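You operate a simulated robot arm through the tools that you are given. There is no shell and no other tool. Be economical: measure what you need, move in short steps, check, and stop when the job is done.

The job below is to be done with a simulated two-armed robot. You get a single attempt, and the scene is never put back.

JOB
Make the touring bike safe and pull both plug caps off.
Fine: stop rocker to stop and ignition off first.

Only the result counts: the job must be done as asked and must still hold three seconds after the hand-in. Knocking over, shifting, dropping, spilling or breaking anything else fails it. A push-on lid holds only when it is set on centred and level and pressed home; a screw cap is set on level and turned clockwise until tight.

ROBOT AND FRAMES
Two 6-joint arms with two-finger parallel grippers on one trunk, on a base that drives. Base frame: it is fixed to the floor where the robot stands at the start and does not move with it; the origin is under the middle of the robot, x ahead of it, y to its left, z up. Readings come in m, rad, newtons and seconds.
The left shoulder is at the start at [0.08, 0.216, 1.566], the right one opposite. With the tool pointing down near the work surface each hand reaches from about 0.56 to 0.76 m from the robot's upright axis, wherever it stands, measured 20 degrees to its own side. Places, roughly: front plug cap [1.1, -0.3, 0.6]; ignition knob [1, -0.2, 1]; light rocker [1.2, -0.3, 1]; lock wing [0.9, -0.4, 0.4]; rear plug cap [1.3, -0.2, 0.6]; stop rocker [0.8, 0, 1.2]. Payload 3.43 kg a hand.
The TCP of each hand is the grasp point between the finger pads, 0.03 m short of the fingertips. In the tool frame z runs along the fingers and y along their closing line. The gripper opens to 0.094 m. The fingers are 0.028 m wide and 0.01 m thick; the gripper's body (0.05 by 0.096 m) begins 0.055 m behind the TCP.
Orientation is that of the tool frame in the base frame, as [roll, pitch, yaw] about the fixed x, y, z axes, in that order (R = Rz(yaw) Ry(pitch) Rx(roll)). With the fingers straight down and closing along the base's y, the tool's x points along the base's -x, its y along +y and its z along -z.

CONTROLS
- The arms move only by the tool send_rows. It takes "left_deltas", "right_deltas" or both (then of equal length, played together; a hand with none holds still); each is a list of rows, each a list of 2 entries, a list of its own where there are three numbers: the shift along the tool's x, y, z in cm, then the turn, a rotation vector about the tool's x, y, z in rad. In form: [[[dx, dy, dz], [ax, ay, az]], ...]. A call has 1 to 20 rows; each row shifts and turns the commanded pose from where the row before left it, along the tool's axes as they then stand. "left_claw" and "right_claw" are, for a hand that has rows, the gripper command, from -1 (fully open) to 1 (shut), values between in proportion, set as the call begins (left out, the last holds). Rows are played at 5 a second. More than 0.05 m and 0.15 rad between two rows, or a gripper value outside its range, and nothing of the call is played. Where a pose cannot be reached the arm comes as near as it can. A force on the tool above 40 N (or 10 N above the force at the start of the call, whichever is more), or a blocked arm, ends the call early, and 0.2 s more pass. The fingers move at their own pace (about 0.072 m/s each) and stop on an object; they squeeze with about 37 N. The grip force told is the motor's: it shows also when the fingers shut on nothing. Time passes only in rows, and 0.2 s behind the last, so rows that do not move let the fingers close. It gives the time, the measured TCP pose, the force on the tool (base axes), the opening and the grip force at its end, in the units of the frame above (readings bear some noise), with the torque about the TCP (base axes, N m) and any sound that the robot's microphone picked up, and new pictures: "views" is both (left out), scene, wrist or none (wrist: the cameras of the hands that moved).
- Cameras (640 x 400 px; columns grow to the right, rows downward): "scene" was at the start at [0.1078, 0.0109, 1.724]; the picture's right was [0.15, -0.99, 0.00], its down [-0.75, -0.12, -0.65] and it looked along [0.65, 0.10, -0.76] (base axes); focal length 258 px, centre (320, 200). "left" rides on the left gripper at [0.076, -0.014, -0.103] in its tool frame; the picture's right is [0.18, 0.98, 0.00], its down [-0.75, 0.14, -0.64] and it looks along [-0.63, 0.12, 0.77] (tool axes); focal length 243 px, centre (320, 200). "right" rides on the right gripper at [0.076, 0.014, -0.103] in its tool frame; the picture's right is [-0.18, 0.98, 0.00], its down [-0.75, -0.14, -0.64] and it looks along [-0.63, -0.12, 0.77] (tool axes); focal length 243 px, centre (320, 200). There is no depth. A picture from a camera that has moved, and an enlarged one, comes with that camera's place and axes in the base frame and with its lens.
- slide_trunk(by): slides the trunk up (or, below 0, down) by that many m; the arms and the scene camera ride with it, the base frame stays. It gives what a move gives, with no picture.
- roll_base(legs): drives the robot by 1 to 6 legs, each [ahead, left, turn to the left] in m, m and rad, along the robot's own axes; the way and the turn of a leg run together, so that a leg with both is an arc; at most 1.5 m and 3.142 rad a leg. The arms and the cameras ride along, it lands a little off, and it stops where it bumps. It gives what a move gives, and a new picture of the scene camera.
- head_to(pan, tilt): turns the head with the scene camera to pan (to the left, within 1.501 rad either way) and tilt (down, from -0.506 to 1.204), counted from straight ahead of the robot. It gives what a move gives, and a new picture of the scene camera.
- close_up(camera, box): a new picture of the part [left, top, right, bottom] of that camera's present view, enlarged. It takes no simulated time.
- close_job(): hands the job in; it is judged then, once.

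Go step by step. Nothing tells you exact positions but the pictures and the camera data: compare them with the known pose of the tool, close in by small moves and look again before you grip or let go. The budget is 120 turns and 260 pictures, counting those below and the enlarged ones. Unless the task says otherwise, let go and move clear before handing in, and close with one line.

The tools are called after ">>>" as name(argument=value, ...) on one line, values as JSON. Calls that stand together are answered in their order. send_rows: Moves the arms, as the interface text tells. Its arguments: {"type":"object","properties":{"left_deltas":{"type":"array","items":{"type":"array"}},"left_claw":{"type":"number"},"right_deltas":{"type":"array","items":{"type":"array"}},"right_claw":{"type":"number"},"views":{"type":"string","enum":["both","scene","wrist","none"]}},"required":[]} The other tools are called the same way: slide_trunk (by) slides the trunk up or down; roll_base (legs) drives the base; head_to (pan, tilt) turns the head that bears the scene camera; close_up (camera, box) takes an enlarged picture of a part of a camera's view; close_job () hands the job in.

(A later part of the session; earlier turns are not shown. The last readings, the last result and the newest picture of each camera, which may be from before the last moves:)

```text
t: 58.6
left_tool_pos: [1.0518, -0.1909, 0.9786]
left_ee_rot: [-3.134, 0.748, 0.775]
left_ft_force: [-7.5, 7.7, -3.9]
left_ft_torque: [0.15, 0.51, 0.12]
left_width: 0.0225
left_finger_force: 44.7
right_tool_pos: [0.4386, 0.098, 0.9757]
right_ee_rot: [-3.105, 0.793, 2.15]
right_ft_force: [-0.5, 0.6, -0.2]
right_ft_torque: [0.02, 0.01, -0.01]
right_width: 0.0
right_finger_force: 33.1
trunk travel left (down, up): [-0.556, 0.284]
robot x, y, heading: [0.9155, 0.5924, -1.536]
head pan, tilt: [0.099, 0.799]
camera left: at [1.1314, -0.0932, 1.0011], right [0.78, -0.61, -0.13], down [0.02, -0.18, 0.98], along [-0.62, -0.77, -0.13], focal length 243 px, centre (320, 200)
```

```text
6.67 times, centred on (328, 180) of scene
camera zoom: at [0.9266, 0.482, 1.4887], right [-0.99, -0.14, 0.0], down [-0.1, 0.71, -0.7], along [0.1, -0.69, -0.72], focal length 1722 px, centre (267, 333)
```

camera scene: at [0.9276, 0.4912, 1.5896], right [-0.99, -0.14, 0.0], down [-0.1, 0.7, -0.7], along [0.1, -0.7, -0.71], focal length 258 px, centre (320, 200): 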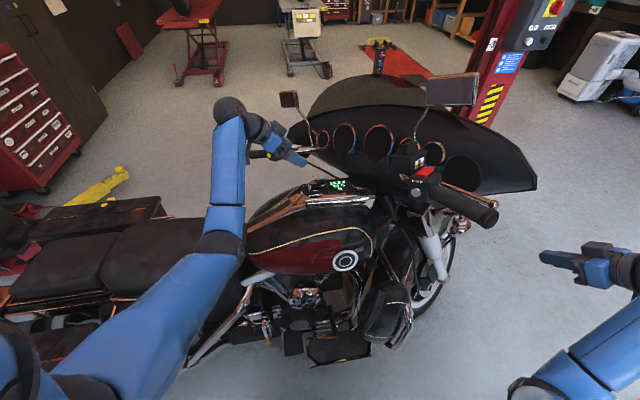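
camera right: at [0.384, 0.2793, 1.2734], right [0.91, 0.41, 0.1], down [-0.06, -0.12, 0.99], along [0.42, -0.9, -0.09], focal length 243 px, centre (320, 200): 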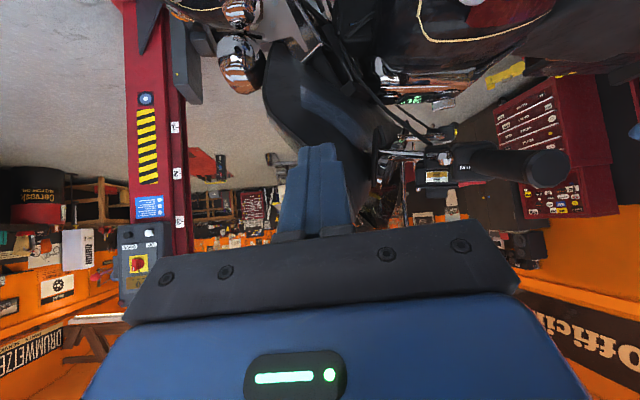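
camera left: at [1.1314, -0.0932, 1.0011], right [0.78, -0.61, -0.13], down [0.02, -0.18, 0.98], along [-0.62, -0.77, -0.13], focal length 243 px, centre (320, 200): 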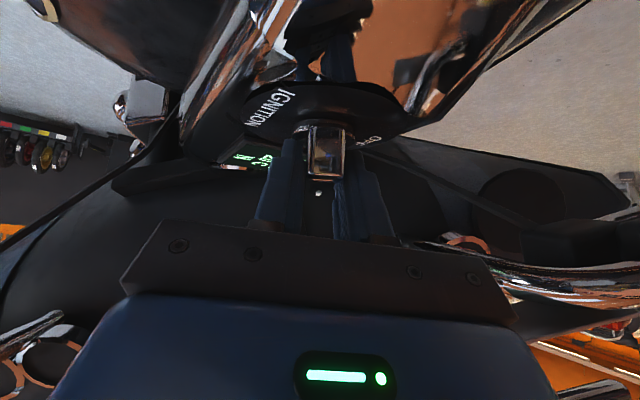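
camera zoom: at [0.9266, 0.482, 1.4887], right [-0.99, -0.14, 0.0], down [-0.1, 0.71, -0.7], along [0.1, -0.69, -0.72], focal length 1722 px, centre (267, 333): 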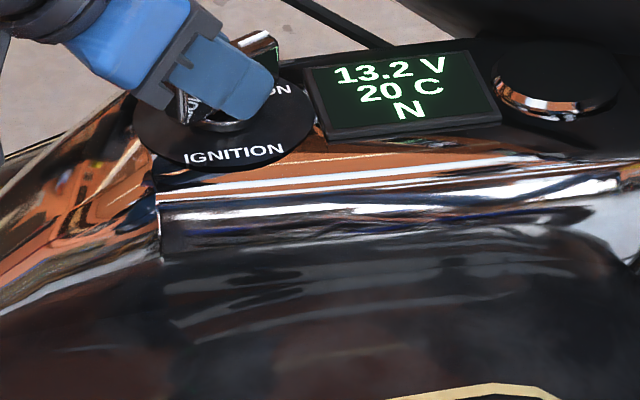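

Gripped firmly, 22 mm wide. Now I'll turn counter-clockwise about the knob axis, first half.

>>> send_rows(left_deltas=[[[-0.02, -0.23, 0.02], [-0.0989, 0, -0.106]], [[-0.02, -0.23, 0.02], [-0.0989, 0, -0.106]], [[-0.02, -0.23, 0.02], [-0.0989, 0, -0.106]], [[-0.02, -0.23, 0.02], [-0.0989, 0, -0.106]], [[-0.02, -0.23, 0.02], [-0.0989, 0, -0.106]]], views="both")

```text
t: 59.8
left_tool_pos: [1.0443, -0.1886, 0.9776]
left_ee_rot: [-3.139, 0.75, 1.503]
left_ft_force: [1.5, -6.3, 3.0]
left_ft_torque: [0.65, -0.28, 0.0]
left_width: 0.0224
left_finger_force: 44.3
right_tool_pos: [0.4402, 0.0961, 0.9737]
right_ee_rot: [-3.104, 0.791, 2.152]
right_ft_force: [0.3, -0.6, 0.1]
right_ft_torque: [-0.01, 0.01, 0.07]
right_width: 0.0
right_finger_force: 32.5
trunk travel left (down, up): [-0.556, 0.284]
robot x, y, heading: [0.9198, 0.5916, -1.535]
head pan, tilt: [0.099, 0.799]
camera scene: at [0.9282, 0.48, 1.4886], right [-0.99, -0.14, 0.0], down [-0.1, 0.71, -0.7], along [0.1, -0.69, -0.72], focal length 258 px, centre (320, 200)
camera left: at [1.0391, -0.0621, 1.0019], right [0.99, 0.07, -0.13], down [0.13, -0.12, 0.98], along [0.05, -0.99, -0.13], focal length 243 px, centre (320, 200)
```

scene: 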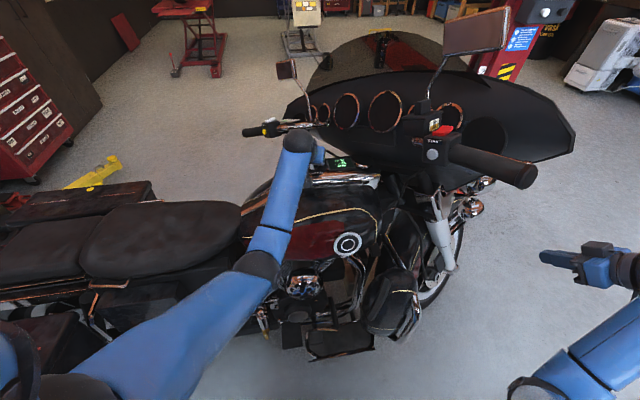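
left: 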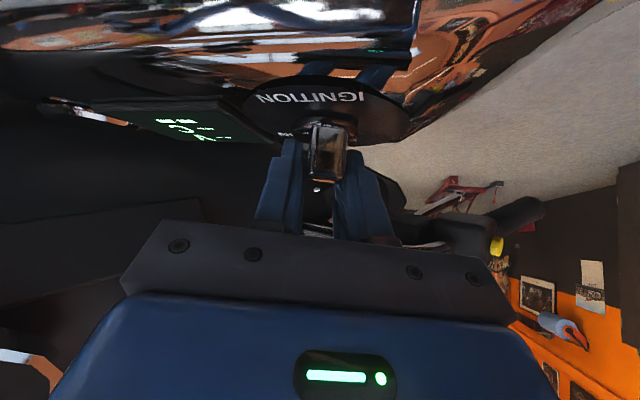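

It turns smoothly with low forces. Continuing to OFF.

>>> send_rows(left_deltas=[[[-0.02, -0.23, 0.02], [-0.0989, 0, -0.106]], [[-0.02, -0.23, 0.02], [-0.0989, 0, -0.106]], [[-0.02, -0.23, 0.02], [-0.0989, 0, -0.106]], [[-0.02, -0.23, 0.02], [-0.0989, 0, -0.106]], [[-0.02, -0.23, 0.02], [-0.0989, 0, -0.106]], [[-0.02, -0.2, 0.02], [-0.07, 0, -0.076]]], views="both")

```text
t: 61.2
left_tool_pos: [1.0358, -0.1867, 0.9788]
left_ee_rot: [3.139, 0.745, 2.329]
left_ft_force: [28.4, 18.8, 11.0]
left_ft_torque: [0.78, 0.04, -1.99]
left_width: 0.0399
left_finger_force: 45.1
right_tool_pos: [0.4446, 0.0997, 0.9795]
right_ee_rot: [-3.096, 0.791, 2.16]
right_ft_force: [0.1, 0.6, -0.6]
right_ft_torque: [-0.01, 0.05, -0.02]
right_width: 0.0003
right_finger_force: 32.7
trunk travel left (down, up): [-0.556, 0.284]
robot x, y, heading: [0.917, 0.5885, -1.529]
head pan, tilt: [0.099, 0.799]
camera scene: at [0.934, 0.4873, 1.489], right [-0.99, -0.14, 0.0], down [-0.1, 0.71, -0.7], along [0.09, -0.69, -0.71], focal length 258 px, centre (320, 200)
camera left: at [0.9407, -0.1061, 1.0028], right [0.62, 0.78, -0.12], down [0.18, 0.01, 0.98], along [0.76, -0.63, -0.13], focal length 243 px, centre (320, 200)
```

scene: 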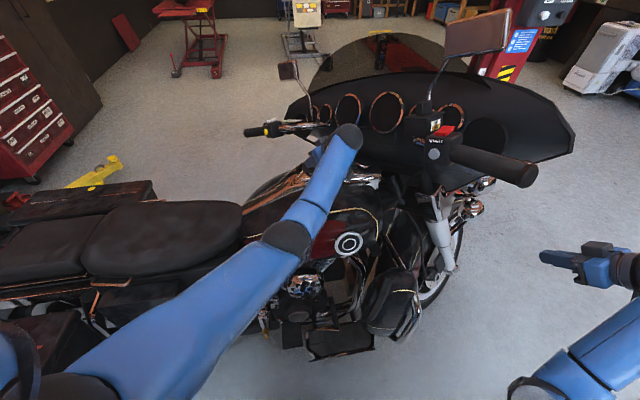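
left: 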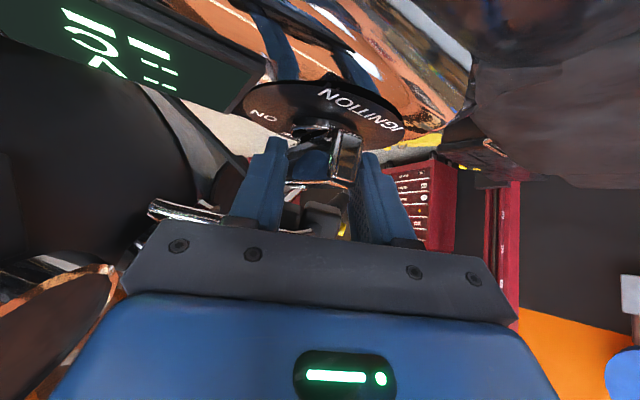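

The bar slipped in the grip before OFF. I'll open and look at where the knob now stands.

>>> send_rows(left_deltas=[[[0, 0, 0], [0, 0, 0]], [[0, 0, 0], [0, 0, 0]], [[0, 0, -3], [0, 0, 0]], [[0, 0, -3], [0, 0, 0]]], left_claw=-0.1, views="wrist")

>>> close_up(camera="left", box=[220, 40, 440, 180])

>>> close_up(camera="scene", box=[280, 140, 376, 200])

```text
t: 62.2
left_tool_pos: [0.9954, -0.161, 1.023]
left_ee_rot: [-3.14, 0.75, 2.321]
left_ft_force: [-0.4, 0.3, 0.6]
left_ft_torque: [-0.04, -0.01, 0.02]
left_width: 0.0517
left_finger_force: 0.0
right_tool_pos: [0.4367, 0.0987, 0.9754]
right_ee_rot: [-3.103, 0.792, 2.147]
right_ft_force: [0.4, 0.9, 0.7]
right_ft_torque: [-0.02, -0.02, -0.02]
right_width: 0.0
right_finger_force: 33.3
trunk travel left (down, up): [-0.556, 0.284]
robot x, y, heading: [0.9165, 0.5963, -1.532]
head pan, tilt: [0.099, 0.799]
camera left: at [0.8999, -0.079, 1.0471], right [0.63, 0.77, -0.13], down [0.18, 0.01, 0.98], along [0.76, -0.64, -0.13], focal length 243 px, centre (320, 200)
```

left: 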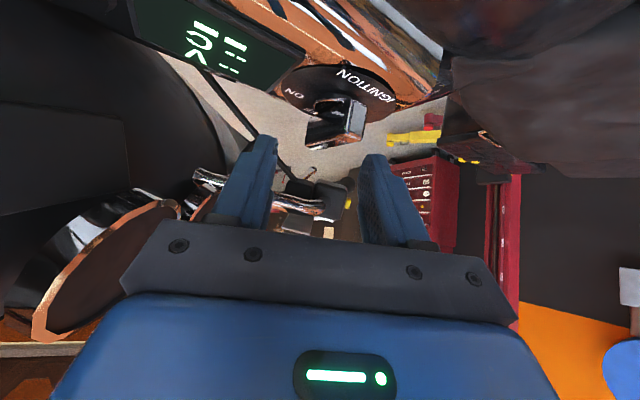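

```text
2.86 times, centred on (330, 110) of left
camera zoom: at [0.8999, -0.079, 1.0471], right [0.63, 0.77, -0.13], down [0.18, 0.01, 0.98], along [0.76, -0.64, -0.13], focal length 693 px, centre (291, 457)
```

zoom: 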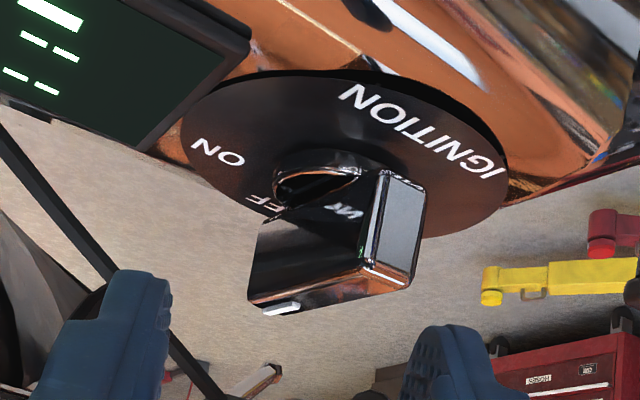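

```text
6.67 times, centred on (328, 170) of scene
camera zoom: at [0.9248, 0.4834, 1.489], right [-0.99, -0.14, 0.0], down [-0.1, 0.71, -0.7], along [0.1, -0.69, -0.72], focal length 1722 px, centre (267, 400)
```

zoom: 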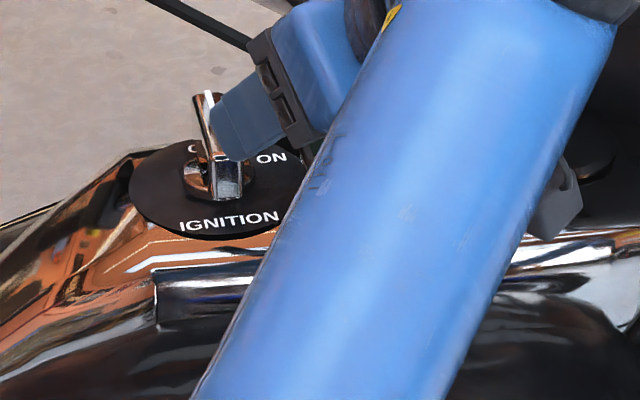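

The pointer now seems to stand at OFF, having reached its end stop at about 65°. I'll back the hand away and check the display.

>>> send_rows(left_deltas=[[[0, 0, -4], [0, 0, 0]], [[0, 0, -4], [0, 0, 0]], [[-3, -2, -2], [0.0989, 0, 0.106]], [[-3, -2, -2], [0.0989, 0, 0.106]], [[0, 0, -2], [0.0989, 0, 0.106]], [[0, 0, -2], [0.0989, 0, 0.106]], [[0, 0, -2], [0.0989, 0, 0.106]], [[0, 0, 0], [0.0989, 0, 0.106]]], views="scene")

>>> close_up(camera="scene", box=[296, 145, 376, 195])

>>> close_up(camera="left", box=[160, 0, 480, 200])

```text
t: 64.0
left_tool_pos: [0.9327, -0.1225, 1.1938]
left_ee_rot: [-3.137, 0.748, 1.455]
left_ft_force: [-0.3, -1.1, 1.0]
left_ft_torque: [0.02, 0.03, -0.03]
left_width: 0.0521
left_finger_force: 0.0
right_tool_pos: [0.4401, 0.096, 0.9759]
right_ee_rot: [-3.102, 0.793, 2.152]
right_ft_force: [0.2, -0.2, 0.0]
right_ft_torque: [0.04, 0.0, 0.0]
right_width: 0.0
right_finger_force: 32.9
trunk travel left (down, up): [-0.556, 0.284]
robot x, y, heading: [0.9131, 0.5924, -1.529]
head pan, tilt: [0.099, 0.799]
camera scene: at [0.9288, 0.4806, 1.4886], right [-0.99, -0.14, 0.0], down [-0.1, 0.71, -0.7], along [0.1, -0.69, -0.72], focal length 258 px, centre (320, 200)
```

scene: 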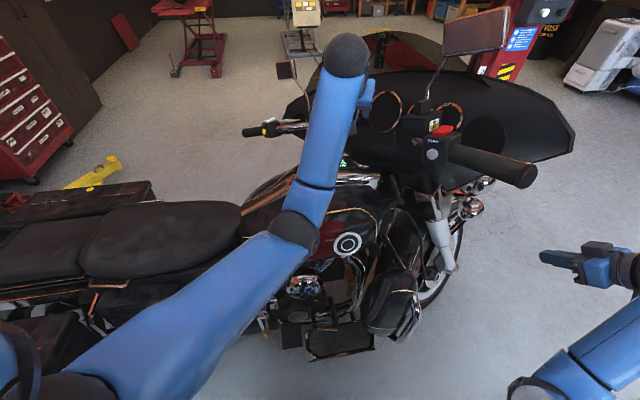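

```text
8.00 times, centred on (336, 170) of scene
camera zoom: at [0.9288, 0.4806, 1.4886], right [-0.99, -0.14, 0.0], down [-0.1, 0.71, -0.7], along [0.1, -0.69, -0.72], focal length 2066 px, centre (192, 440)
```

zoom: 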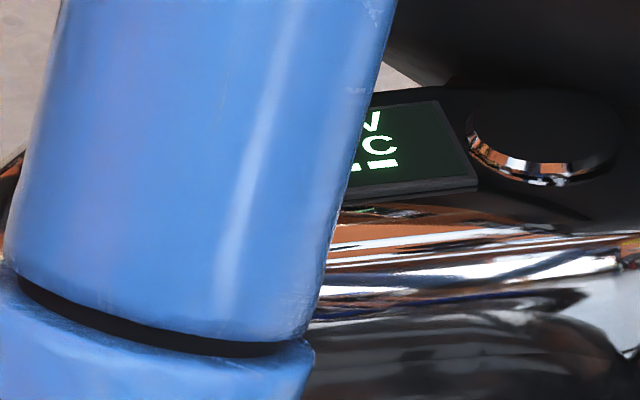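

```text
2.00 times, centred on (320, 100) of left
camera zoom: at [0.9332, 0.0037, 1.218], right [0.99, 0.02, -0.13], down [0.13, -0.13, 0.98], along [0.0, -0.99, -0.13], focal length 485 px, centre (320, 400)
```

zoom: 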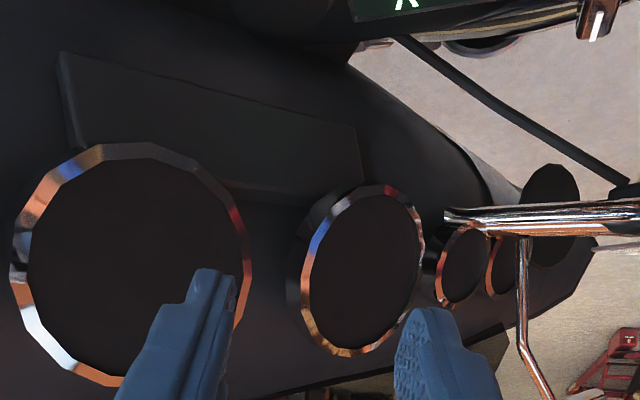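

The display now shows dashes, so the ignition is off. I'll retract the left hand and verify the pointer.

>>> send_rows(left_deltas=[[[3, 1.75, -2.8], [0, 0, 0]], [[3, 1.75, -2.8], [0, 0, 0]], [[3, 1.75, -2.8], [0, 0, 0]], [[3, 1.75, -2.8], [0, 0, 0]], [[3, 1.75, -2.8], [0, 0, 0]], [[3, 1.75, -2.8], [0, 0, 0]], [[3, 1.75, -2.8], [0, 0, 0]], [[3, 1.75, -2.8], [0, 0, 0]]], views="none")

>>> close_up(camera="scene", box=[286, 145, 366, 195])

>>> close_up(camera="scene", box=[230, 220, 430, 345])

```text
t: 65.8
left_tool_pos: [1.0763, 0.0324, 1.0534]
left_ee_rot: [-3.137, 0.751, 1.459]
left_ft_force: [0.2, 0.1, 0.1]
left_ft_torque: [-0.01, 0.01, 0.03]
left_width: 0.0516
left_finger_force: 0.1
left hand out of reach, approached as far as the arm can: row 2, 3, 4, 5, 6, 7, 8
right_tool_pos: [0.4412, 0.097, 0.9757]
right_ee_rot: [-3.103, 0.791, 2.152]
right_ft_force: [0.6, -0.6, -0.4]
right_ft_torque: [0.01, 0.03, -0.05]
right_width: 0.0003
right_finger_force: 32.7
trunk travel left (down, up): [-0.556, 0.284]
robot x, y, heading: [0.9174, 0.5912, -1.529]
head pan, tilt: [0.099, 0.799]
```

```text
8.00 times, centred on (326, 170) of scene
camera zoom: at [0.9291, 0.482, 1.4888], right [-0.99, -0.14, 0.0], down [-0.1, 0.71, -0.7], along [0.1, -0.69, -0.72], focal length 2066 px, centre (272, 440)
```

zoom: 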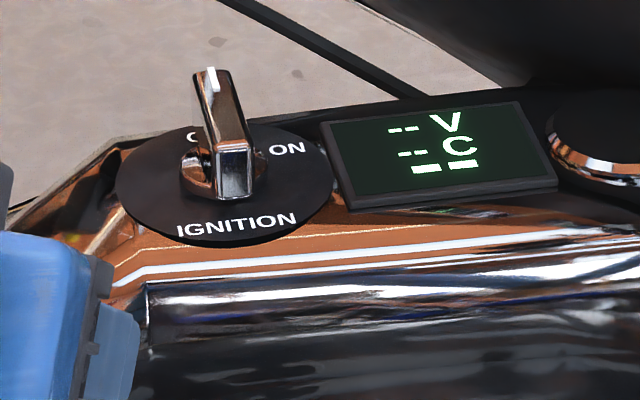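

```text
3.20 times, centred on (330, 282) of scene
camera zoom: at [0.9291, 0.482, 1.4888], right [-0.99, -0.14, 0.0], down [-0.1, 0.71, -0.7], along [0.1, -0.69, -0.72], focal length 826 px, centre (288, -64)
```

zoom: 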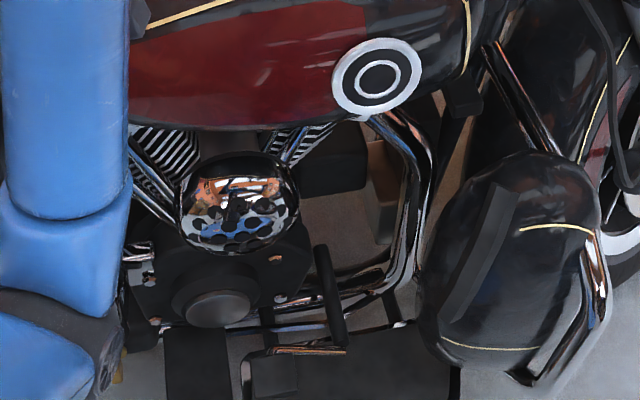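

The ignition is off and the display has lost its readings. The caps must be on the bike's left side (y below the centreline), so I'll back out diagonally to drive around the rear.

>>> roll_base(legs=[[-0.33, 0.45, 0]])

```text
t: 69.0
left_tool_pos: [1.5105, 0.3801, 1.0525]
left_ee_rot: [-3.139, 0.751, 1.459]
left_ft_force: [0.1, 0.2, 0.3]
left_ft_torque: [0.01, -0.01, 0.0]
left_width: 0.0516
left_finger_force: 0.0
right_tool_pos: [0.875, 0.445, 0.9755]
right_ee_rot: [-3.103, 0.79, 2.152]
right_ft_force: [0.3, 0.4, -0.3]
right_ft_torque: [-0.02, 0.05, 0.02]
right_width: 0.0003
right_finger_force: 33.4
trunk travel left (down, up): [-0.556, 0.284]
robot x, y, heading: [1.3498, 0.937, -1.534]
head pan, tilt: [0.099, 0.799]
camera scene: at [1.3628, 0.83, 1.4886], right [-0.99, -0.14, 0.0], down [-0.1, 0.71, -0.7], along [0.1, -0.69, -0.72], focal length 258 px, centre (320, 200)
```

scene: 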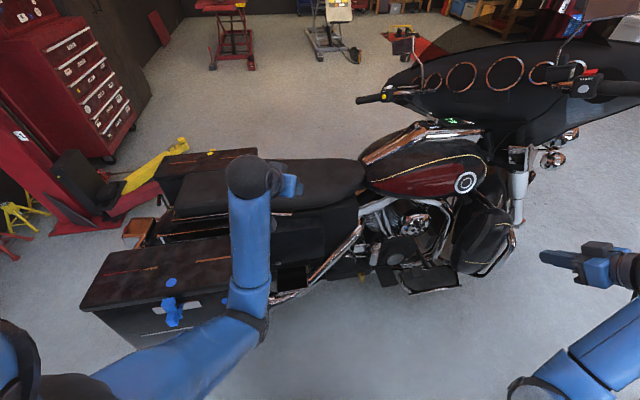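

The way round the rear between the tail (2.27, 0.3) and the yellow arm's tip (2.7, -0.77) looks passable. I'll tuck the right arm in and raise the trunk before driving.

>>> send_rows(right_deltas=[[[-1.74, 3.77, 1.75], [0, 0, 0]], [[-1.74, 3.77, 1.75], [0, 0, 0]], [[-1.74, 3.77, 1.75], [0, 0, 0]], [[-1.74, 3.77, 1.75], [0, 0, 0]], [[-1.74, 3.77, 1.75], [0, 0, 0]], [[0, 0, -2], [0.097, 0, 0.0966]], [[0, 0, -2], [0.097, 0, 0.0966]], [[0, 0, -2], [0.097, 0, 0.0966]], [[0, 0, -2], [0.097, 0, 0.0966]]], views="none")

>>> slide_trunk(by=0.15)

>>> roll_base(legs=[[0, 0, 1.2]])

```text
t: 71.0
left_tool_pos: [1.5116, 0.3783, 1.0528]
left_ee_rot: [-3.138, 0.751, 1.459]
left_ft_force: [0.2, 0.2, 0.7]
left_ft_torque: [0.02, 0.04, 0.0]
left_width: 0.0514
left_finger_force: 0.1
right_tool_pos: [1.0713, 0.4512, 1.0165]
right_ee_rot: [-3.113, 0.804, 1.594]
right_ft_force: [0.0, 0.9, 0.0]
right_ft_torque: [-0.04, -0.01, -0.01]
right_width: 0.0
right_finger_force: 33.4
right hand out of reach, approached as far as the arm can: row 8, 9
trunk travel left (down, up): [-0.556, 0.284]
robot x, y, heading: [1.3492, 0.9395, -1.53]
head pan, tilt: [0.099, 0.799]
```

```text
t: 72.8
left_tool_pos: [1.5124, 0.3797, 1.2028]
left_ee_rot: [-3.139, 0.754, 1.459]
left_ft_force: [-0.2, 0.7, 0.3]
left_ft_torque: [0.01, -0.02, 0.01]
left_width: 0.0517
left_finger_force: 0.0
right_tool_pos: [1.0715, 0.4507, 1.1665]
right_ee_rot: [-3.111, 0.805, 1.597]
right_ft_force: [0.2, 0.2, 0.3]
right_ft_torque: [0.04, 0.01, 0.01]
right_width: 0.0002
right_finger_force: 33.1
trunk travel left (down, up): [-0.706, 0.134]
robot x, y, heading: [1.3544, 0.9457, -1.529]
head pan, tilt: [0.099, 0.799]
```

```text
t: 76.2
left_tool_pos: [1.9319, 0.8878, 1.2024]
left_ee_rot: [-3.139, 0.752, 2.658]
left_ft_force: [0.6, 1.4, -0.2]
left_ft_torque: [0.0, -0.02, -0.01]
left_width: 0.0517
left_finger_force: 0.0
right_tool_pos: [1.7048, 0.5023, 1.1677]
right_ee_rot: [-3.11, 0.806, 2.797]
right_ft_force: [0.1, -0.6, -0.7]
right_ft_torque: [0.02, 0.01, 0.0]
right_width: 0.0002
right_finger_force: 33.0
trunk travel left (down, up): [-0.706, 0.134]
robot x, y, heading: [1.3501, 0.9443, -0.329]
head pan, tilt: [0.099, 0.799]
camera scene: at [1.4581, 0.9119, 1.6386], right [-0.23, -0.97, 0.0], down [-0.7, 0.16, -0.7], along [0.68, -0.16, -0.72], focal length 258 px, centre (320, 200)
```

scene: 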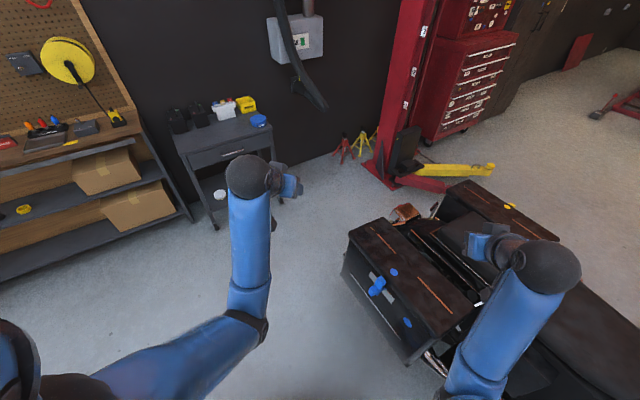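

The gap behind the bike, between its tail and the red post's yellow arm, looks narrow. I'll enlarge it to measure before choosing a route.

>>> close_up(camera="scene", box=[330, 130, 530, 260])

>>> head_to(pan=-0.5, tilt=0.6)

```text
3.08 times, centred on (430, 195) of scene
camera zoom: at [1.4581, 0.9119, 1.6386], right [-0.23, -0.97, 0.0], down [-0.7, 0.16, -0.7], along [0.68, -0.16, -0.72], focal length 795 px, centre (-18, 215)
```

zoom: 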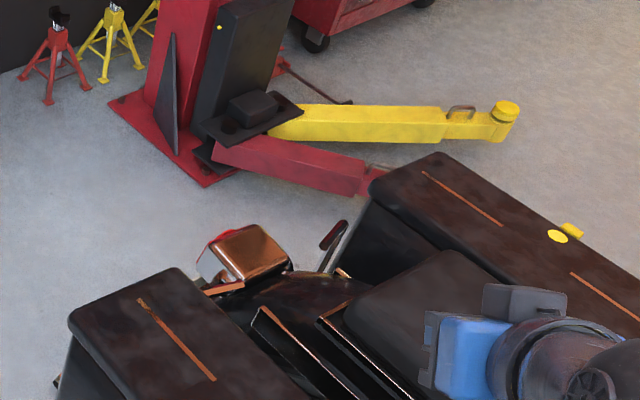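

```text
t: 77.2
left_tool_pos: [1.9322, 0.8866, 1.2037]
left_ee_rot: [-3.14, 0.753, 2.659]
left_ft_force: [-0.1, -0.6, 0.8]
left_ft_torque: [-0.05, -0.02, 0.01]
left_width: 0.0517
left_finger_force: 0.0
right_tool_pos: [1.7055, 0.5036, 1.1669]
right_ee_rot: [-3.11, 0.804, 2.797]
right_ft_force: [0.3, 0.0, -0.3]
right_ft_torque: [0.01, 0.02, 0.05]
right_width: 0.0
right_finger_force: 32.9
trunk travel left (down, up): [-0.706, 0.134]
robot x, y, heading: [1.3549, 0.942, -0.332]
head pan, tilt: [-0.499, 0.6]
camera scene: at [1.4395, 0.8655, 1.6555], right [-0.74, -0.68, 0.0], down [-0.38, 0.42, -0.82], along [0.56, -0.61, -0.57], focal length 258 px, centre (320, 200)
```

scene: 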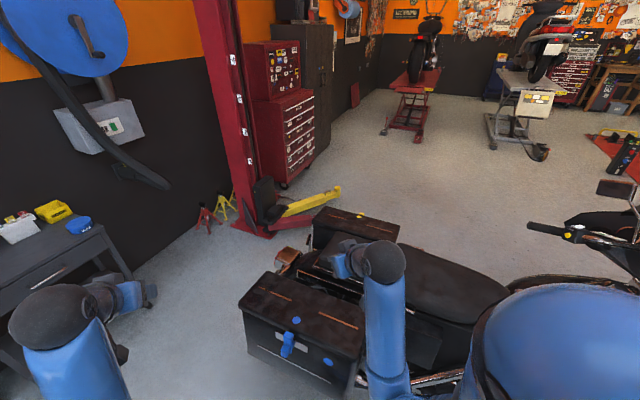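

The red lift arm also closes off the rear, so I'll return by the known corridor and go around the front. First I'll reverse along the earlier path.

>>> roll_base(legs=[[0, 0, 0.743], [-0.47, -0.06, 0], [-0.55, 0.02, 0]])

```text
t: 84.8
left_tool_pos: [0.8946, 0.8487, 1.2012]
left_ee_rot: [-3.139, 0.752, -2.893]
left_ft_force: [0.5, 0.4, -0.5]
left_ft_torque: [0.0, -0.01, -0.03]
left_width: 0.052
left_finger_force: 0.1
right_tool_pos: [0.9825, 0.4124, 1.1664]
right_ee_rot: [-3.109, 0.802, -2.753]
right_ft_force: [0.0, 0.0, -0.6]
right_ft_torque: [0.04, 0.05, 0.02]
right_width: 0.0001
right_finger_force: 32.9
trunk travel left (down, up): [-0.706, 0.134]
robot x, y, heading: [0.4243, 0.4998, 0.404]
head pan, tilt: [-0.499, 0.6]
camera scene: at [0.5434, 0.5029, 1.6553], right [-0.1, -1.0, 0.0], down [-0.56, 0.05, -0.82], along [0.82, -0.08, -0.57], focal length 258 px, centre (320, 200)
```

scene: 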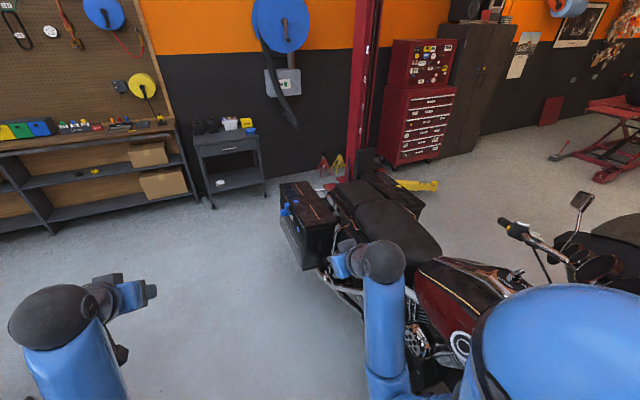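

>>> roll_base(legs=[[-0.26, -0.02, 0], [-0.28, -0.03, 0]])

>>> head_to(pan=-1.1, tilt=0.7)

```text
t: 88.2
left_tool_pos: [0.4181, 0.5937, 1.2022]
left_ee_rot: [-3.138, 0.75, -2.889]
left_ft_force: [-0.3, 0.6, 0.0]
left_ft_torque: [-0.02, -0.02, 0.02]
left_width: 0.0518
left_finger_force: 0.0
right_tool_pos: [0.5073, 0.1573, 1.1656]
right_ee_rot: [-3.109, 0.803, -2.749]
right_ft_force: [0.1, 0.9, 0.6]
right_ft_torque: [-0.02, 0.0, 0.01]
right_width: 0.0
right_finger_force: 32.8
trunk travel left (down, up): [-0.706, 0.134]
robot x, y, heading: [-0.0517, 0.2419, 0.404]
head pan, tilt: [-0.499, 0.6]
camera scene: at [0.0674, 0.2464, 1.6553], right [-0.09, -1.0, 0.0], down [-0.56, 0.05, -0.82], along [0.82, -0.08, -0.57], focal length 258 px, centre (320, 200)
```

scene: 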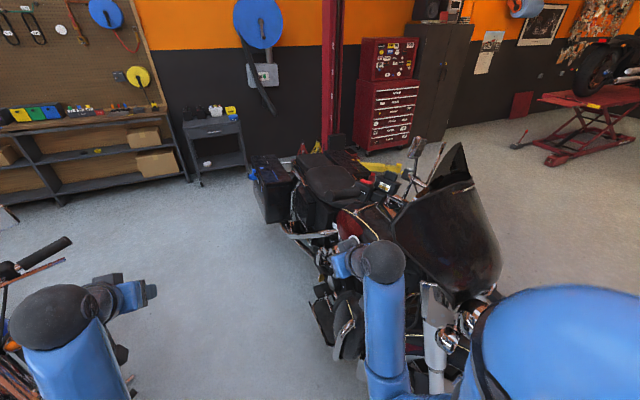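

```text
t: 89.2
left_tool_pos: [0.4157, 0.5933, 1.2029]
left_ee_rot: [-3.136, 0.752, -2.89]
left_ft_force: [-0.1, 0.0, 0.0]
left_ft_torque: [0.0, 0.02, -0.02]
left_width: 0.0516
left_finger_force: 0.0
right_tool_pos: [0.5061, 0.1563, 1.1677]
right_ee_rot: [-3.11, 0.805, -2.748]
right_ft_force: [-0.5, -0.5, -0.4]
right_ft_torque: [0.02, -0.01, -0.04]
right_width: 0.0001
right_finger_force: 32.8
trunk travel left (down, up): [-0.706, 0.134]
robot x, y, heading: [-0.0492, 0.2425, 0.404]
head pan, tilt: [-1.1, 0.7]
camera scene: at [0.0422, 0.1989, 1.6469], right [-0.64, -0.77, 0.0], down [-0.5, 0.41, -0.76], along [0.59, -0.49, -0.64], focal length 258 px, centre (320, 200)
```

scene: 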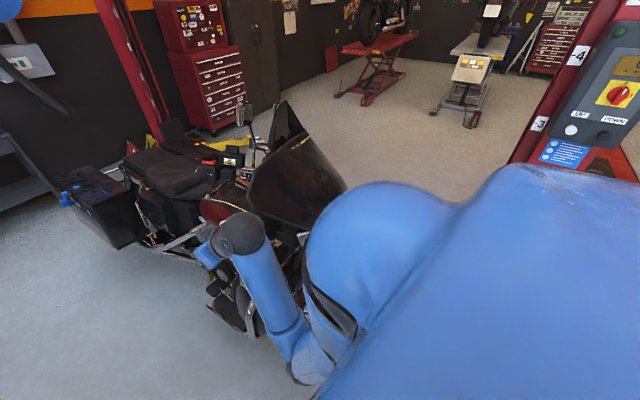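

The second lift post stands on the far right. I'll back up a bit more and turn right to see the front side and the way around.

>>> roll_base(legs=[[-0.32, 0, 0], [0, 0, -0.9]])

>>> head_to(pan=0.0, tilt=0.7)

```text
t: 93.6
left_tool_pos: [0.2203, -0.0251, 1.2015]
left_ee_rot: [-3.137, 0.751, 2.506]
left_ft_force: [0.2, 0.7, -0.4]
left_ft_torque: [0.02, -0.02, -0.02]
left_width: 0.0515
left_finger_force: 0.1
right_tool_pos: [-0.0615, -0.3708, 1.167]
right_ee_rot: [-3.11, 0.804, 2.645]
right_ft_force: [-0.4, 0.3, 0.7]
right_ft_torque: [0.0, 0.0, 0.01]
right_width: 0.0001
right_finger_force: 32.8
trunk travel left (down, up): [-0.706, 0.134]
robot x, y, heading: [-0.3449, 0.1151, -0.486]
head pan, tilt: [-1.1, 0.7]
camera scene: at [-0.32, 0.0164, 1.6469], right [-1.0, 0.01, 0.0], down [0.01, 0.64, -0.77], along [-0.01, -0.76, -0.64], focal length 258 px, centre (320, 200)
```

scene: 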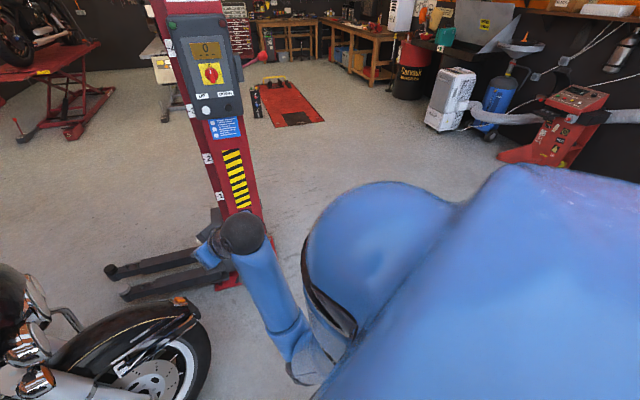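

```text
t: 95.0
left_tool_pos: [0.22, -0.0263, 1.2029]
left_ee_rot: [-3.139, 0.75, 2.506]
left_ft_force: [0.5, -0.6, -0.5]
left_ft_torque: [0.0, 0.01, 0.0]
left_width: 0.0517
left_finger_force: 0.0
right_tool_pos: [-0.0614, -0.3721, 1.1664]
right_ee_rot: [-3.11, 0.804, 2.646]
right_ft_force: [0.2, 0.2, -0.2]
right_ft_torque: [0.03, 0.02, 0.0]
right_width: 0.0003
right_finger_force: 33.0
trunk travel left (down, up): [-0.706, 0.134]
robot x, y, heading: [-0.3478, 0.1139, -0.49]
head pan, tilt: [0.0, 0.7]
camera scene: at [-0.2439, 0.0615, 1.6469], right [-0.47, -0.88, 0.0], down [-0.57, 0.3, -0.76], along [0.68, -0.36, -0.64], focal length 258 px, centre (320, 200)
```

scene: 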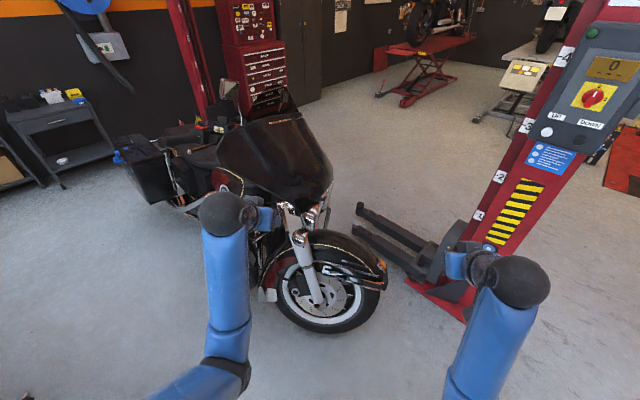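

The way past post 2 on its near side (x ≈ -0.35) looks free, with open floor beyond. I'll drive down past it first.

>>> roll_base(legs=[[-0.1, 0, 0], [0, 0, -1.08], [1.2, 0, 0]])

>>> head_to(pan=0.9, tilt=0.6)

```text
t: 104.5
left_tool_pos: [-0.2984, -1.5968, 1.2027]
left_ee_rot: [-3.139, 0.753, 1.418]
left_ft_force: [0.3, 0.3, 0.0]
left_ft_torque: [0.0, -0.01, 0.0]
left_width: 0.0518
left_finger_force: 0.1
right_tool_pos: [-0.7345, -1.507, 1.166]
right_ee_rot: [-3.11, 0.804, 1.559]
right_ft_force: [-0.4, -1.3, -0.4]
right_ft_torque: [-0.04, 0.01, -0.04]
right_width: 0.0
right_finger_force: 32.8
trunk travel left (down, up): [-0.706, 0.134]
robot x, y, heading: [-0.4378, -1.0281, -1.571]
head pan, tilt: [0.0, 0.7]
camera scene: at [-0.4352, -1.1446, 1.647], right [-1.0, 0.0, 0.0], down [0.0, 0.64, -0.77], along [0.0, -0.77, -0.64], focal length 258 px, centre (320, 200)
```

scene: 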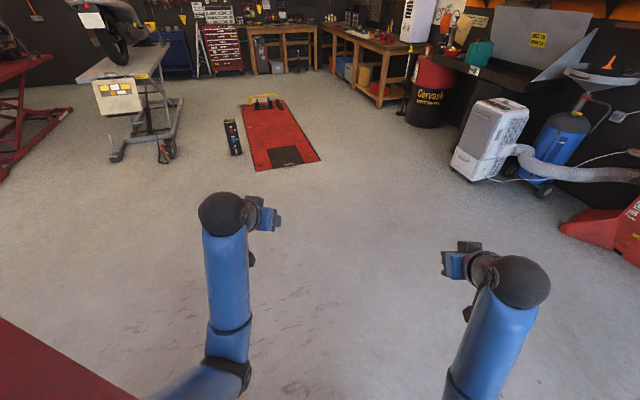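

```text
t: 105.7
left_tool_pos: [-0.297, -1.598, 1.2018]
left_ee_rot: [-3.139, 0.754, 1.417]
left_ft_force: [0.7, -0.1, 0.1]
left_ft_torque: [0.02, 0.01, -0.01]
left_width: 0.0518
left_finger_force: 0.0
right_tool_pos: [-0.7356, -1.5073, 1.1675]
right_ee_rot: [-3.109, 0.804, 1.557]
right_ft_force: [0.1, -0.8, -0.2]
right_ft_torque: [0.02, 0.0, -0.02]
right_width: 0.0
right_finger_force: 33.0
trunk travel left (down, up): [-0.706, 0.134]
robot x, y, heading: [-0.4332, -1.0283, -1.574]
head pan, tilt: [0.901, 0.6]
camera scene: at [-0.3659, -1.1154, 1.6555], right [-0.62, -0.78, 0.0], down [-0.44, 0.35, -0.83], along [0.65, -0.51, -0.56], focal length 258 px, centre (320, 200)
```

scene: 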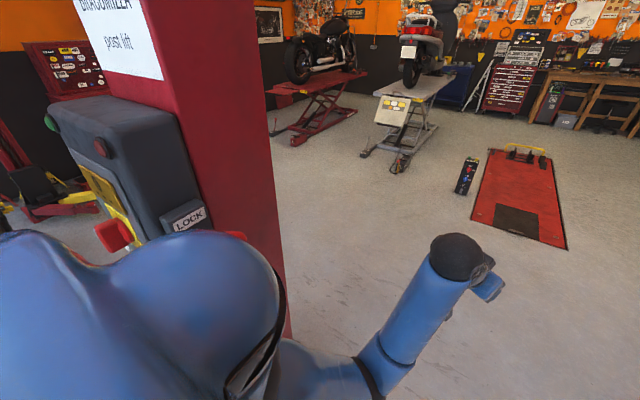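

>>> roll_base(legs=[[1.0, -0.1, 0], [0, 1.0, 0]])

>>> head_to(pan=1.4, tilt=0.6)

```text
t: 115.7
left_tool_pos: [0.5958, -2.5942, 1.2033]
left_ee_rot: [-3.14, 0.751, 1.41]
left_ft_force: [-1.0, 0.5, 0.3]
left_ft_torque: [-0.01, -0.03, 0.0]
left_width: 0.052
left_finger_force: 0.1
right_tool_pos: [0.1597, -2.5025, 1.1665]
right_ee_rot: [-3.112, 0.805, 1.552]
right_ft_force: [-1.2, 0.0, -0.4]
right_ft_torque: [0.0, 0.0, -0.03]
right_width: 0.0
right_finger_force: 32.6
trunk travel left (down, up): [-0.706, 0.134]
robot x, y, heading: [0.4646, -2.0251, -1.582]
head pan, tilt: [0.901, 0.6]
camera scene: at [0.5308, -2.1127, 1.6556], right [-0.63, -0.78, 0.0], down [-0.44, 0.35, -0.83], along [0.64, -0.52, -0.56], focal length 258 px, centre (320, 200)
```

scene: 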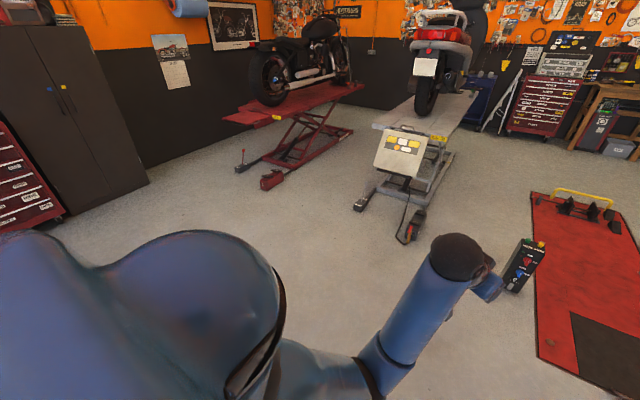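

```text
t: 116.6
left_tool_pos: [0.5969, -2.5957, 1.2022]
left_ee_rot: [-3.138, 0.751, 1.412]
left_ft_force: [0.0, 0.2, -0.6]
left_ft_torque: [0.0, 0.0, 0.05]
left_width: 0.0515
left_finger_force: 0.2
right_tool_pos: [0.1605, -2.5029, 1.1655]
right_ee_rot: [-3.11, 0.804, 1.55]
right_ft_force: [0.5, 0.2, -1.5]
right_ft_torque: [-0.02, -0.01, 0.03]
right_width: 0.0001
right_finger_force: 32.7
trunk travel left (down, up): [-0.706, 0.134]
robot x, y, heading: [0.4648, -2.0274, -1.575]
head pan, tilt: [1.4, 0.6]
camera scene: at [0.5505, -2.073, 1.6555], right [-0.18, -0.98, 0.0], down [-0.56, 0.1, -0.82], along [0.81, -0.15, -0.57], focal length 258 px, centre (320, 200)
```

scene: 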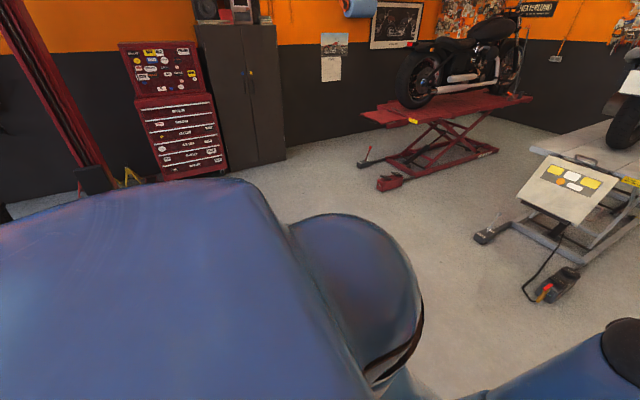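

>>> roll_base(legs=[[0, 0, 1.575], [0.85, 0, 0], [0, 0, 1.5]])

>>> head_to(pan=0.0, tilt=0.65)

```text
t: 128.7
left_tool_pos: [1.2113, -1.4442, 1.2031]
left_ee_rot: [-3.139, 0.751, -1.774]
left_ft_force: [-0.1, 0.2, 0.3]
left_ft_torque: [-0.03, -0.03, 0.01]
left_width: 0.0519
left_finger_force: 0.0
right_tool_pos: [1.642, -1.5562, 1.1655]
right_ee_rot: [-3.11, 0.805, -1.634]
right_ft_force: [0.0, 0.3, 0.2]
right_ft_torque: [0.02, 0.01, 0.02]
right_width: 0.0003
right_finger_force: 33.5
trunk travel left (down, up): [-0.706, 0.134]
robot x, y, heading: [1.3173, -2.0167, 1.518]
head pan, tilt: [1.4, 0.6]
camera scene: at [1.236, -1.9697, 1.6555], right [0.22, 0.98, 0.0], down [0.55, -0.12, -0.83], along [-0.81, 0.18, -0.56], focal length 258 px, centre (320, 200)
```

scene: 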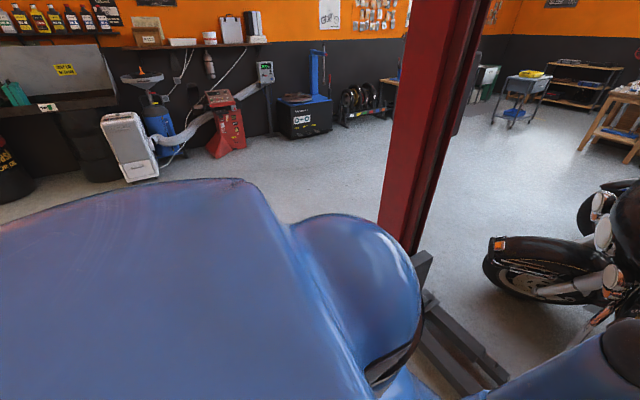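

```text
t: 130.2
left_tool_pos: [1.2094, -1.4441, 1.2027]
left_ee_rot: [-3.138, 0.75, -1.773]
left_ft_force: [0.1, 0.8, 0.3]
left_ft_torque: [0.02, 0.03, 0.0]
left_width: 0.0518
left_finger_force: 0.0
right_tool_pos: [1.6425, -1.556, 1.1667]
right_ee_rot: [-3.11, 0.806, -1.633]
right_ft_force: [-0.1, 0.1, -0.1]
right_ft_torque: [0.06, 0.0, -0.02]
right_width: 0.0002
right_finger_force: 32.9
trunk travel left (down, up): [-0.706, 0.134]
robot x, y, heading: [1.3193, -2.0188, 1.519]
head pan, tilt: [0.0, 0.649]
camera scene: at [1.3262, -1.9023, 1.6512], right [1.0, -0.05, 0.0], down [-0.03, -0.6, -0.8], along [0.04, 0.8, -0.6], focal length 258 px, centre (320, 200)
```

scene: 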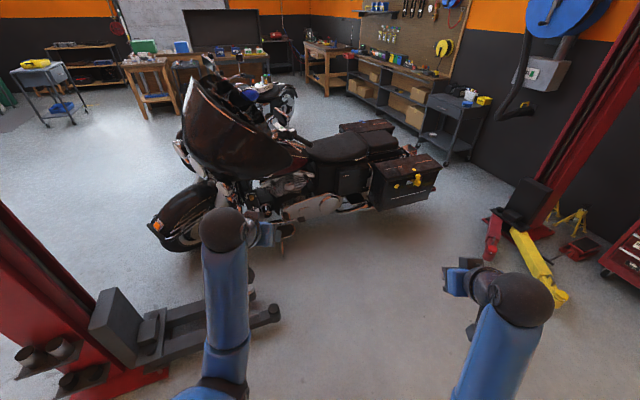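

Now I see the bike's left side. I'll enlarge the engine to find the plug caps.

>>> close_up(camera="scene", box=[230, 160, 350, 235])

>>> close_up(camera="left", box=[0, 0, 640, 400])

```text
5.33 times, centred on (290, 198) of scene
camera zoom: at [1.3262, -1.9023, 1.6512], right [1.0, -0.05, 0.0], down [-0.03, -0.6, -0.8], along [0.04, 0.8, -0.6], focal length 1378 px, centre (480, 213)
```

zoom: 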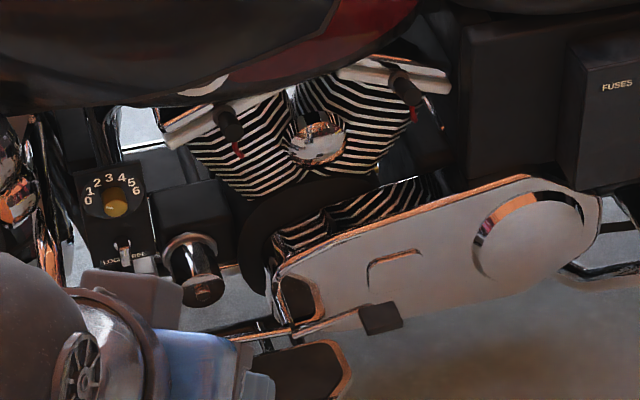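

```text
1.00 times, centred on (320, 200) of left (not enlarged: the box is as wide or as high as the picture)
camera zoom: at [1.1992, -1.5705, 1.226], right [-0.99, 0.07, -0.13], down [-0.12, 0.14, 0.98], along [0.08, 0.99, -0.13], focal length 243 px, centre (320, 200)
```

zoom: 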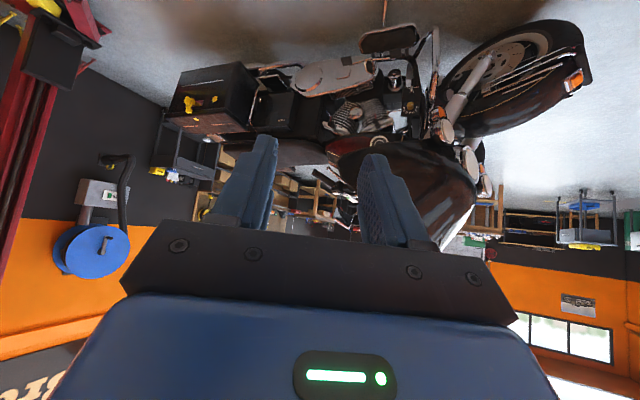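

Both caps are visible: front at about (1.06, -0.28, 0.61) and rear at about (1.30, -0.19, 0.60). I'll drive up to this side.

>>> roll_base(legs=[[0.92, -0.12, 0]])

>>> head_to(pan=0.2, tilt=0.85)

```text
t: 135.1
left_tool_pos: [1.3741, -0.536, 1.2031]
left_ee_rot: [-3.137, 0.752, -1.772]
left_ft_force: [-0.7, -0.1, -0.6]
left_ft_torque: [0.0, -0.02, -0.01]
left_width: 0.0514
left_finger_force: 0.0
right_tool_pos: [1.8065, -0.6465, 1.1684]
right_ee_rot: [-3.11, 0.802, -1.63]
right_ft_force: [0.0, 0.3, -0.7]
right_ft_torque: [-0.02, 0.03, 0.01]
right_width: 0.0
right_finger_force: 33.0
trunk travel left (down, up): [-0.706, 0.134]
robot x, y, heading: [1.4853, -1.1094, 1.522]
head pan, tilt: [0.0, 0.649]
camera scene: at [1.4913, -0.9947, 1.6513], right [1.0, -0.05, 0.0], down [-0.03, -0.6, -0.8], along [0.04, 0.8, -0.6], focal length 258 px, centre (320, 200)
```

scene: 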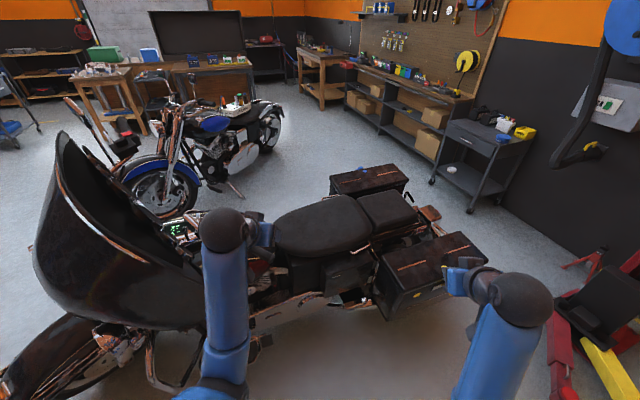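

```text
t: 135.8
left_tool_pos: [1.3748, -0.536, 1.2016]
left_ee_rot: [-3.138, 0.751, -1.772]
left_ft_force: [0.2, -0.5, 0.8]
left_ft_torque: [0.02, 0.01, 0.01]
left_width: 0.0517
left_finger_force: 0.1
right_tool_pos: [1.807, -0.6455, 1.1673]
right_ee_rot: [-3.111, 0.806, -1.631]
right_ft_force: [-0.3, -0.2, 0.4]
right_ft_torque: [0.01, -0.04, -0.04]
right_width: 0.0
right_finger_force: 33.1
trunk travel left (down, up): [-0.706, 0.134]
robot x, y, heading: [1.4852, -1.1086, 1.521]
head pan, tilt: [0.201, 0.85]
camera scene: at [1.4756, -1.0027, 1.6346], right [0.99, 0.15, 0.0], down [0.11, -0.74, -0.66], along [-0.1, 0.65, -0.75], focal length 258 px, centre (320, 200)
```

scene: 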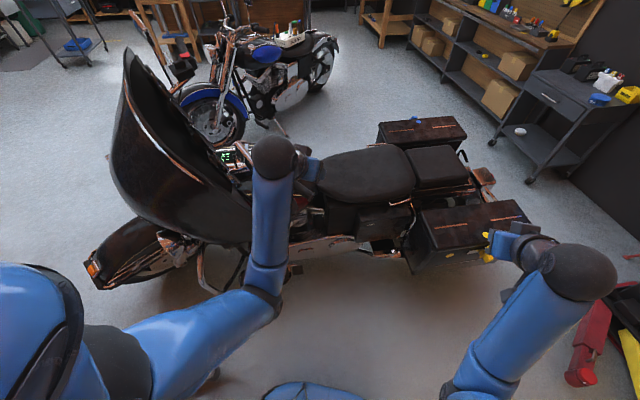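

The left arm blocks the view. I'll lower the trunk so that the arm works at cap height and the wrist camera sees the engine.

>>> slide_trunk(by=-0.4)

>>> head_to(pan=0.5, tilt=0.7)

>>> close_up(camera="left", box=[0, 0, 640, 400])

```text
t: 139.6
left_tool_pos: [1.3751, -0.5364, 0.8031]
left_ee_rot: [-3.138, 0.751, -1.772]
left_ft_force: [-0.1, -0.8, -0.1]
left_ft_torque: [-0.01, 0.03, 0.02]
left_width: 0.052
left_finger_force: 0.1
right_tool_pos: [1.8071, -0.6464, 0.7657]
right_ee_rot: [-3.109, 0.803, -1.631]
right_ft_force: [-0.4, -1.2, -0.3]
right_ft_torque: [0.0, -0.02, 0.02]
right_width: 0.0
right_finger_force: 32.6
trunk travel left (down, up): [-0.306, 0.534]
robot x, y, heading: [1.486, -1.1072, 1.522]
head pan, tilt: [0.201, 0.85]
```

```text
t: 140.4
left_tool_pos: [1.3742, -0.5356, 0.8022]
left_ee_rot: [-3.139, 0.752, -1.773]
left_ft_force: [0.2, 0.2, 1.7]
left_ft_torque: [0.0, -0.02, 0.0]
left_width: 0.0518
left_finger_force: 0.0
right_tool_pos: [1.8067, -0.6476, 0.7673]
right_ee_rot: [-3.111, 0.805, -1.632]
right_ft_force: [-0.6, -1.1, 0.4]
right_ft_torque: [0.02, 0.0, 0.02]
right_width: 0.0
right_finger_force: 32.8
trunk travel left (down, up): [-0.306, 0.534]
robot x, y, heading: [1.4867, -1.1102, 1.518]
head pan, tilt: [0.499, 0.7]
camera scene: at [1.4504, -1.0037, 1.2468], right [0.9, 0.44, 0.0], down [0.28, -0.58, -0.76], along [-0.33, 0.69, -0.64], focal length 258 px, centre (320, 200)
```

scene: 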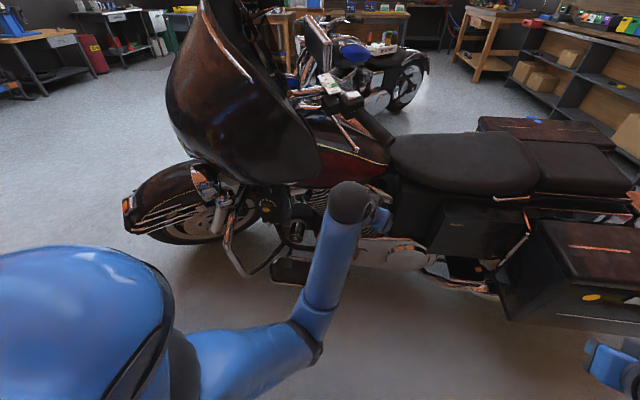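

```text
1.00 times, centred on (320, 200) of left (not enlarged: the box is as wide or as high as the picture)
camera zoom: at [1.3638, -0.662, 0.826], right [-0.99, 0.07, -0.13], down [-0.12, 0.14, 0.98], along [0.08, 0.99, -0.13], focal length 243 px, centre (320, 200)
```

zoom: 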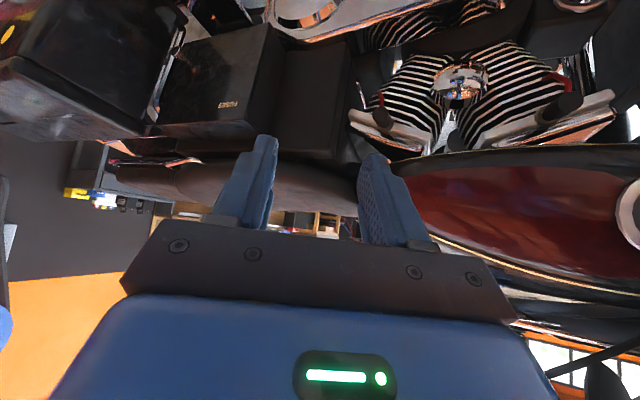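

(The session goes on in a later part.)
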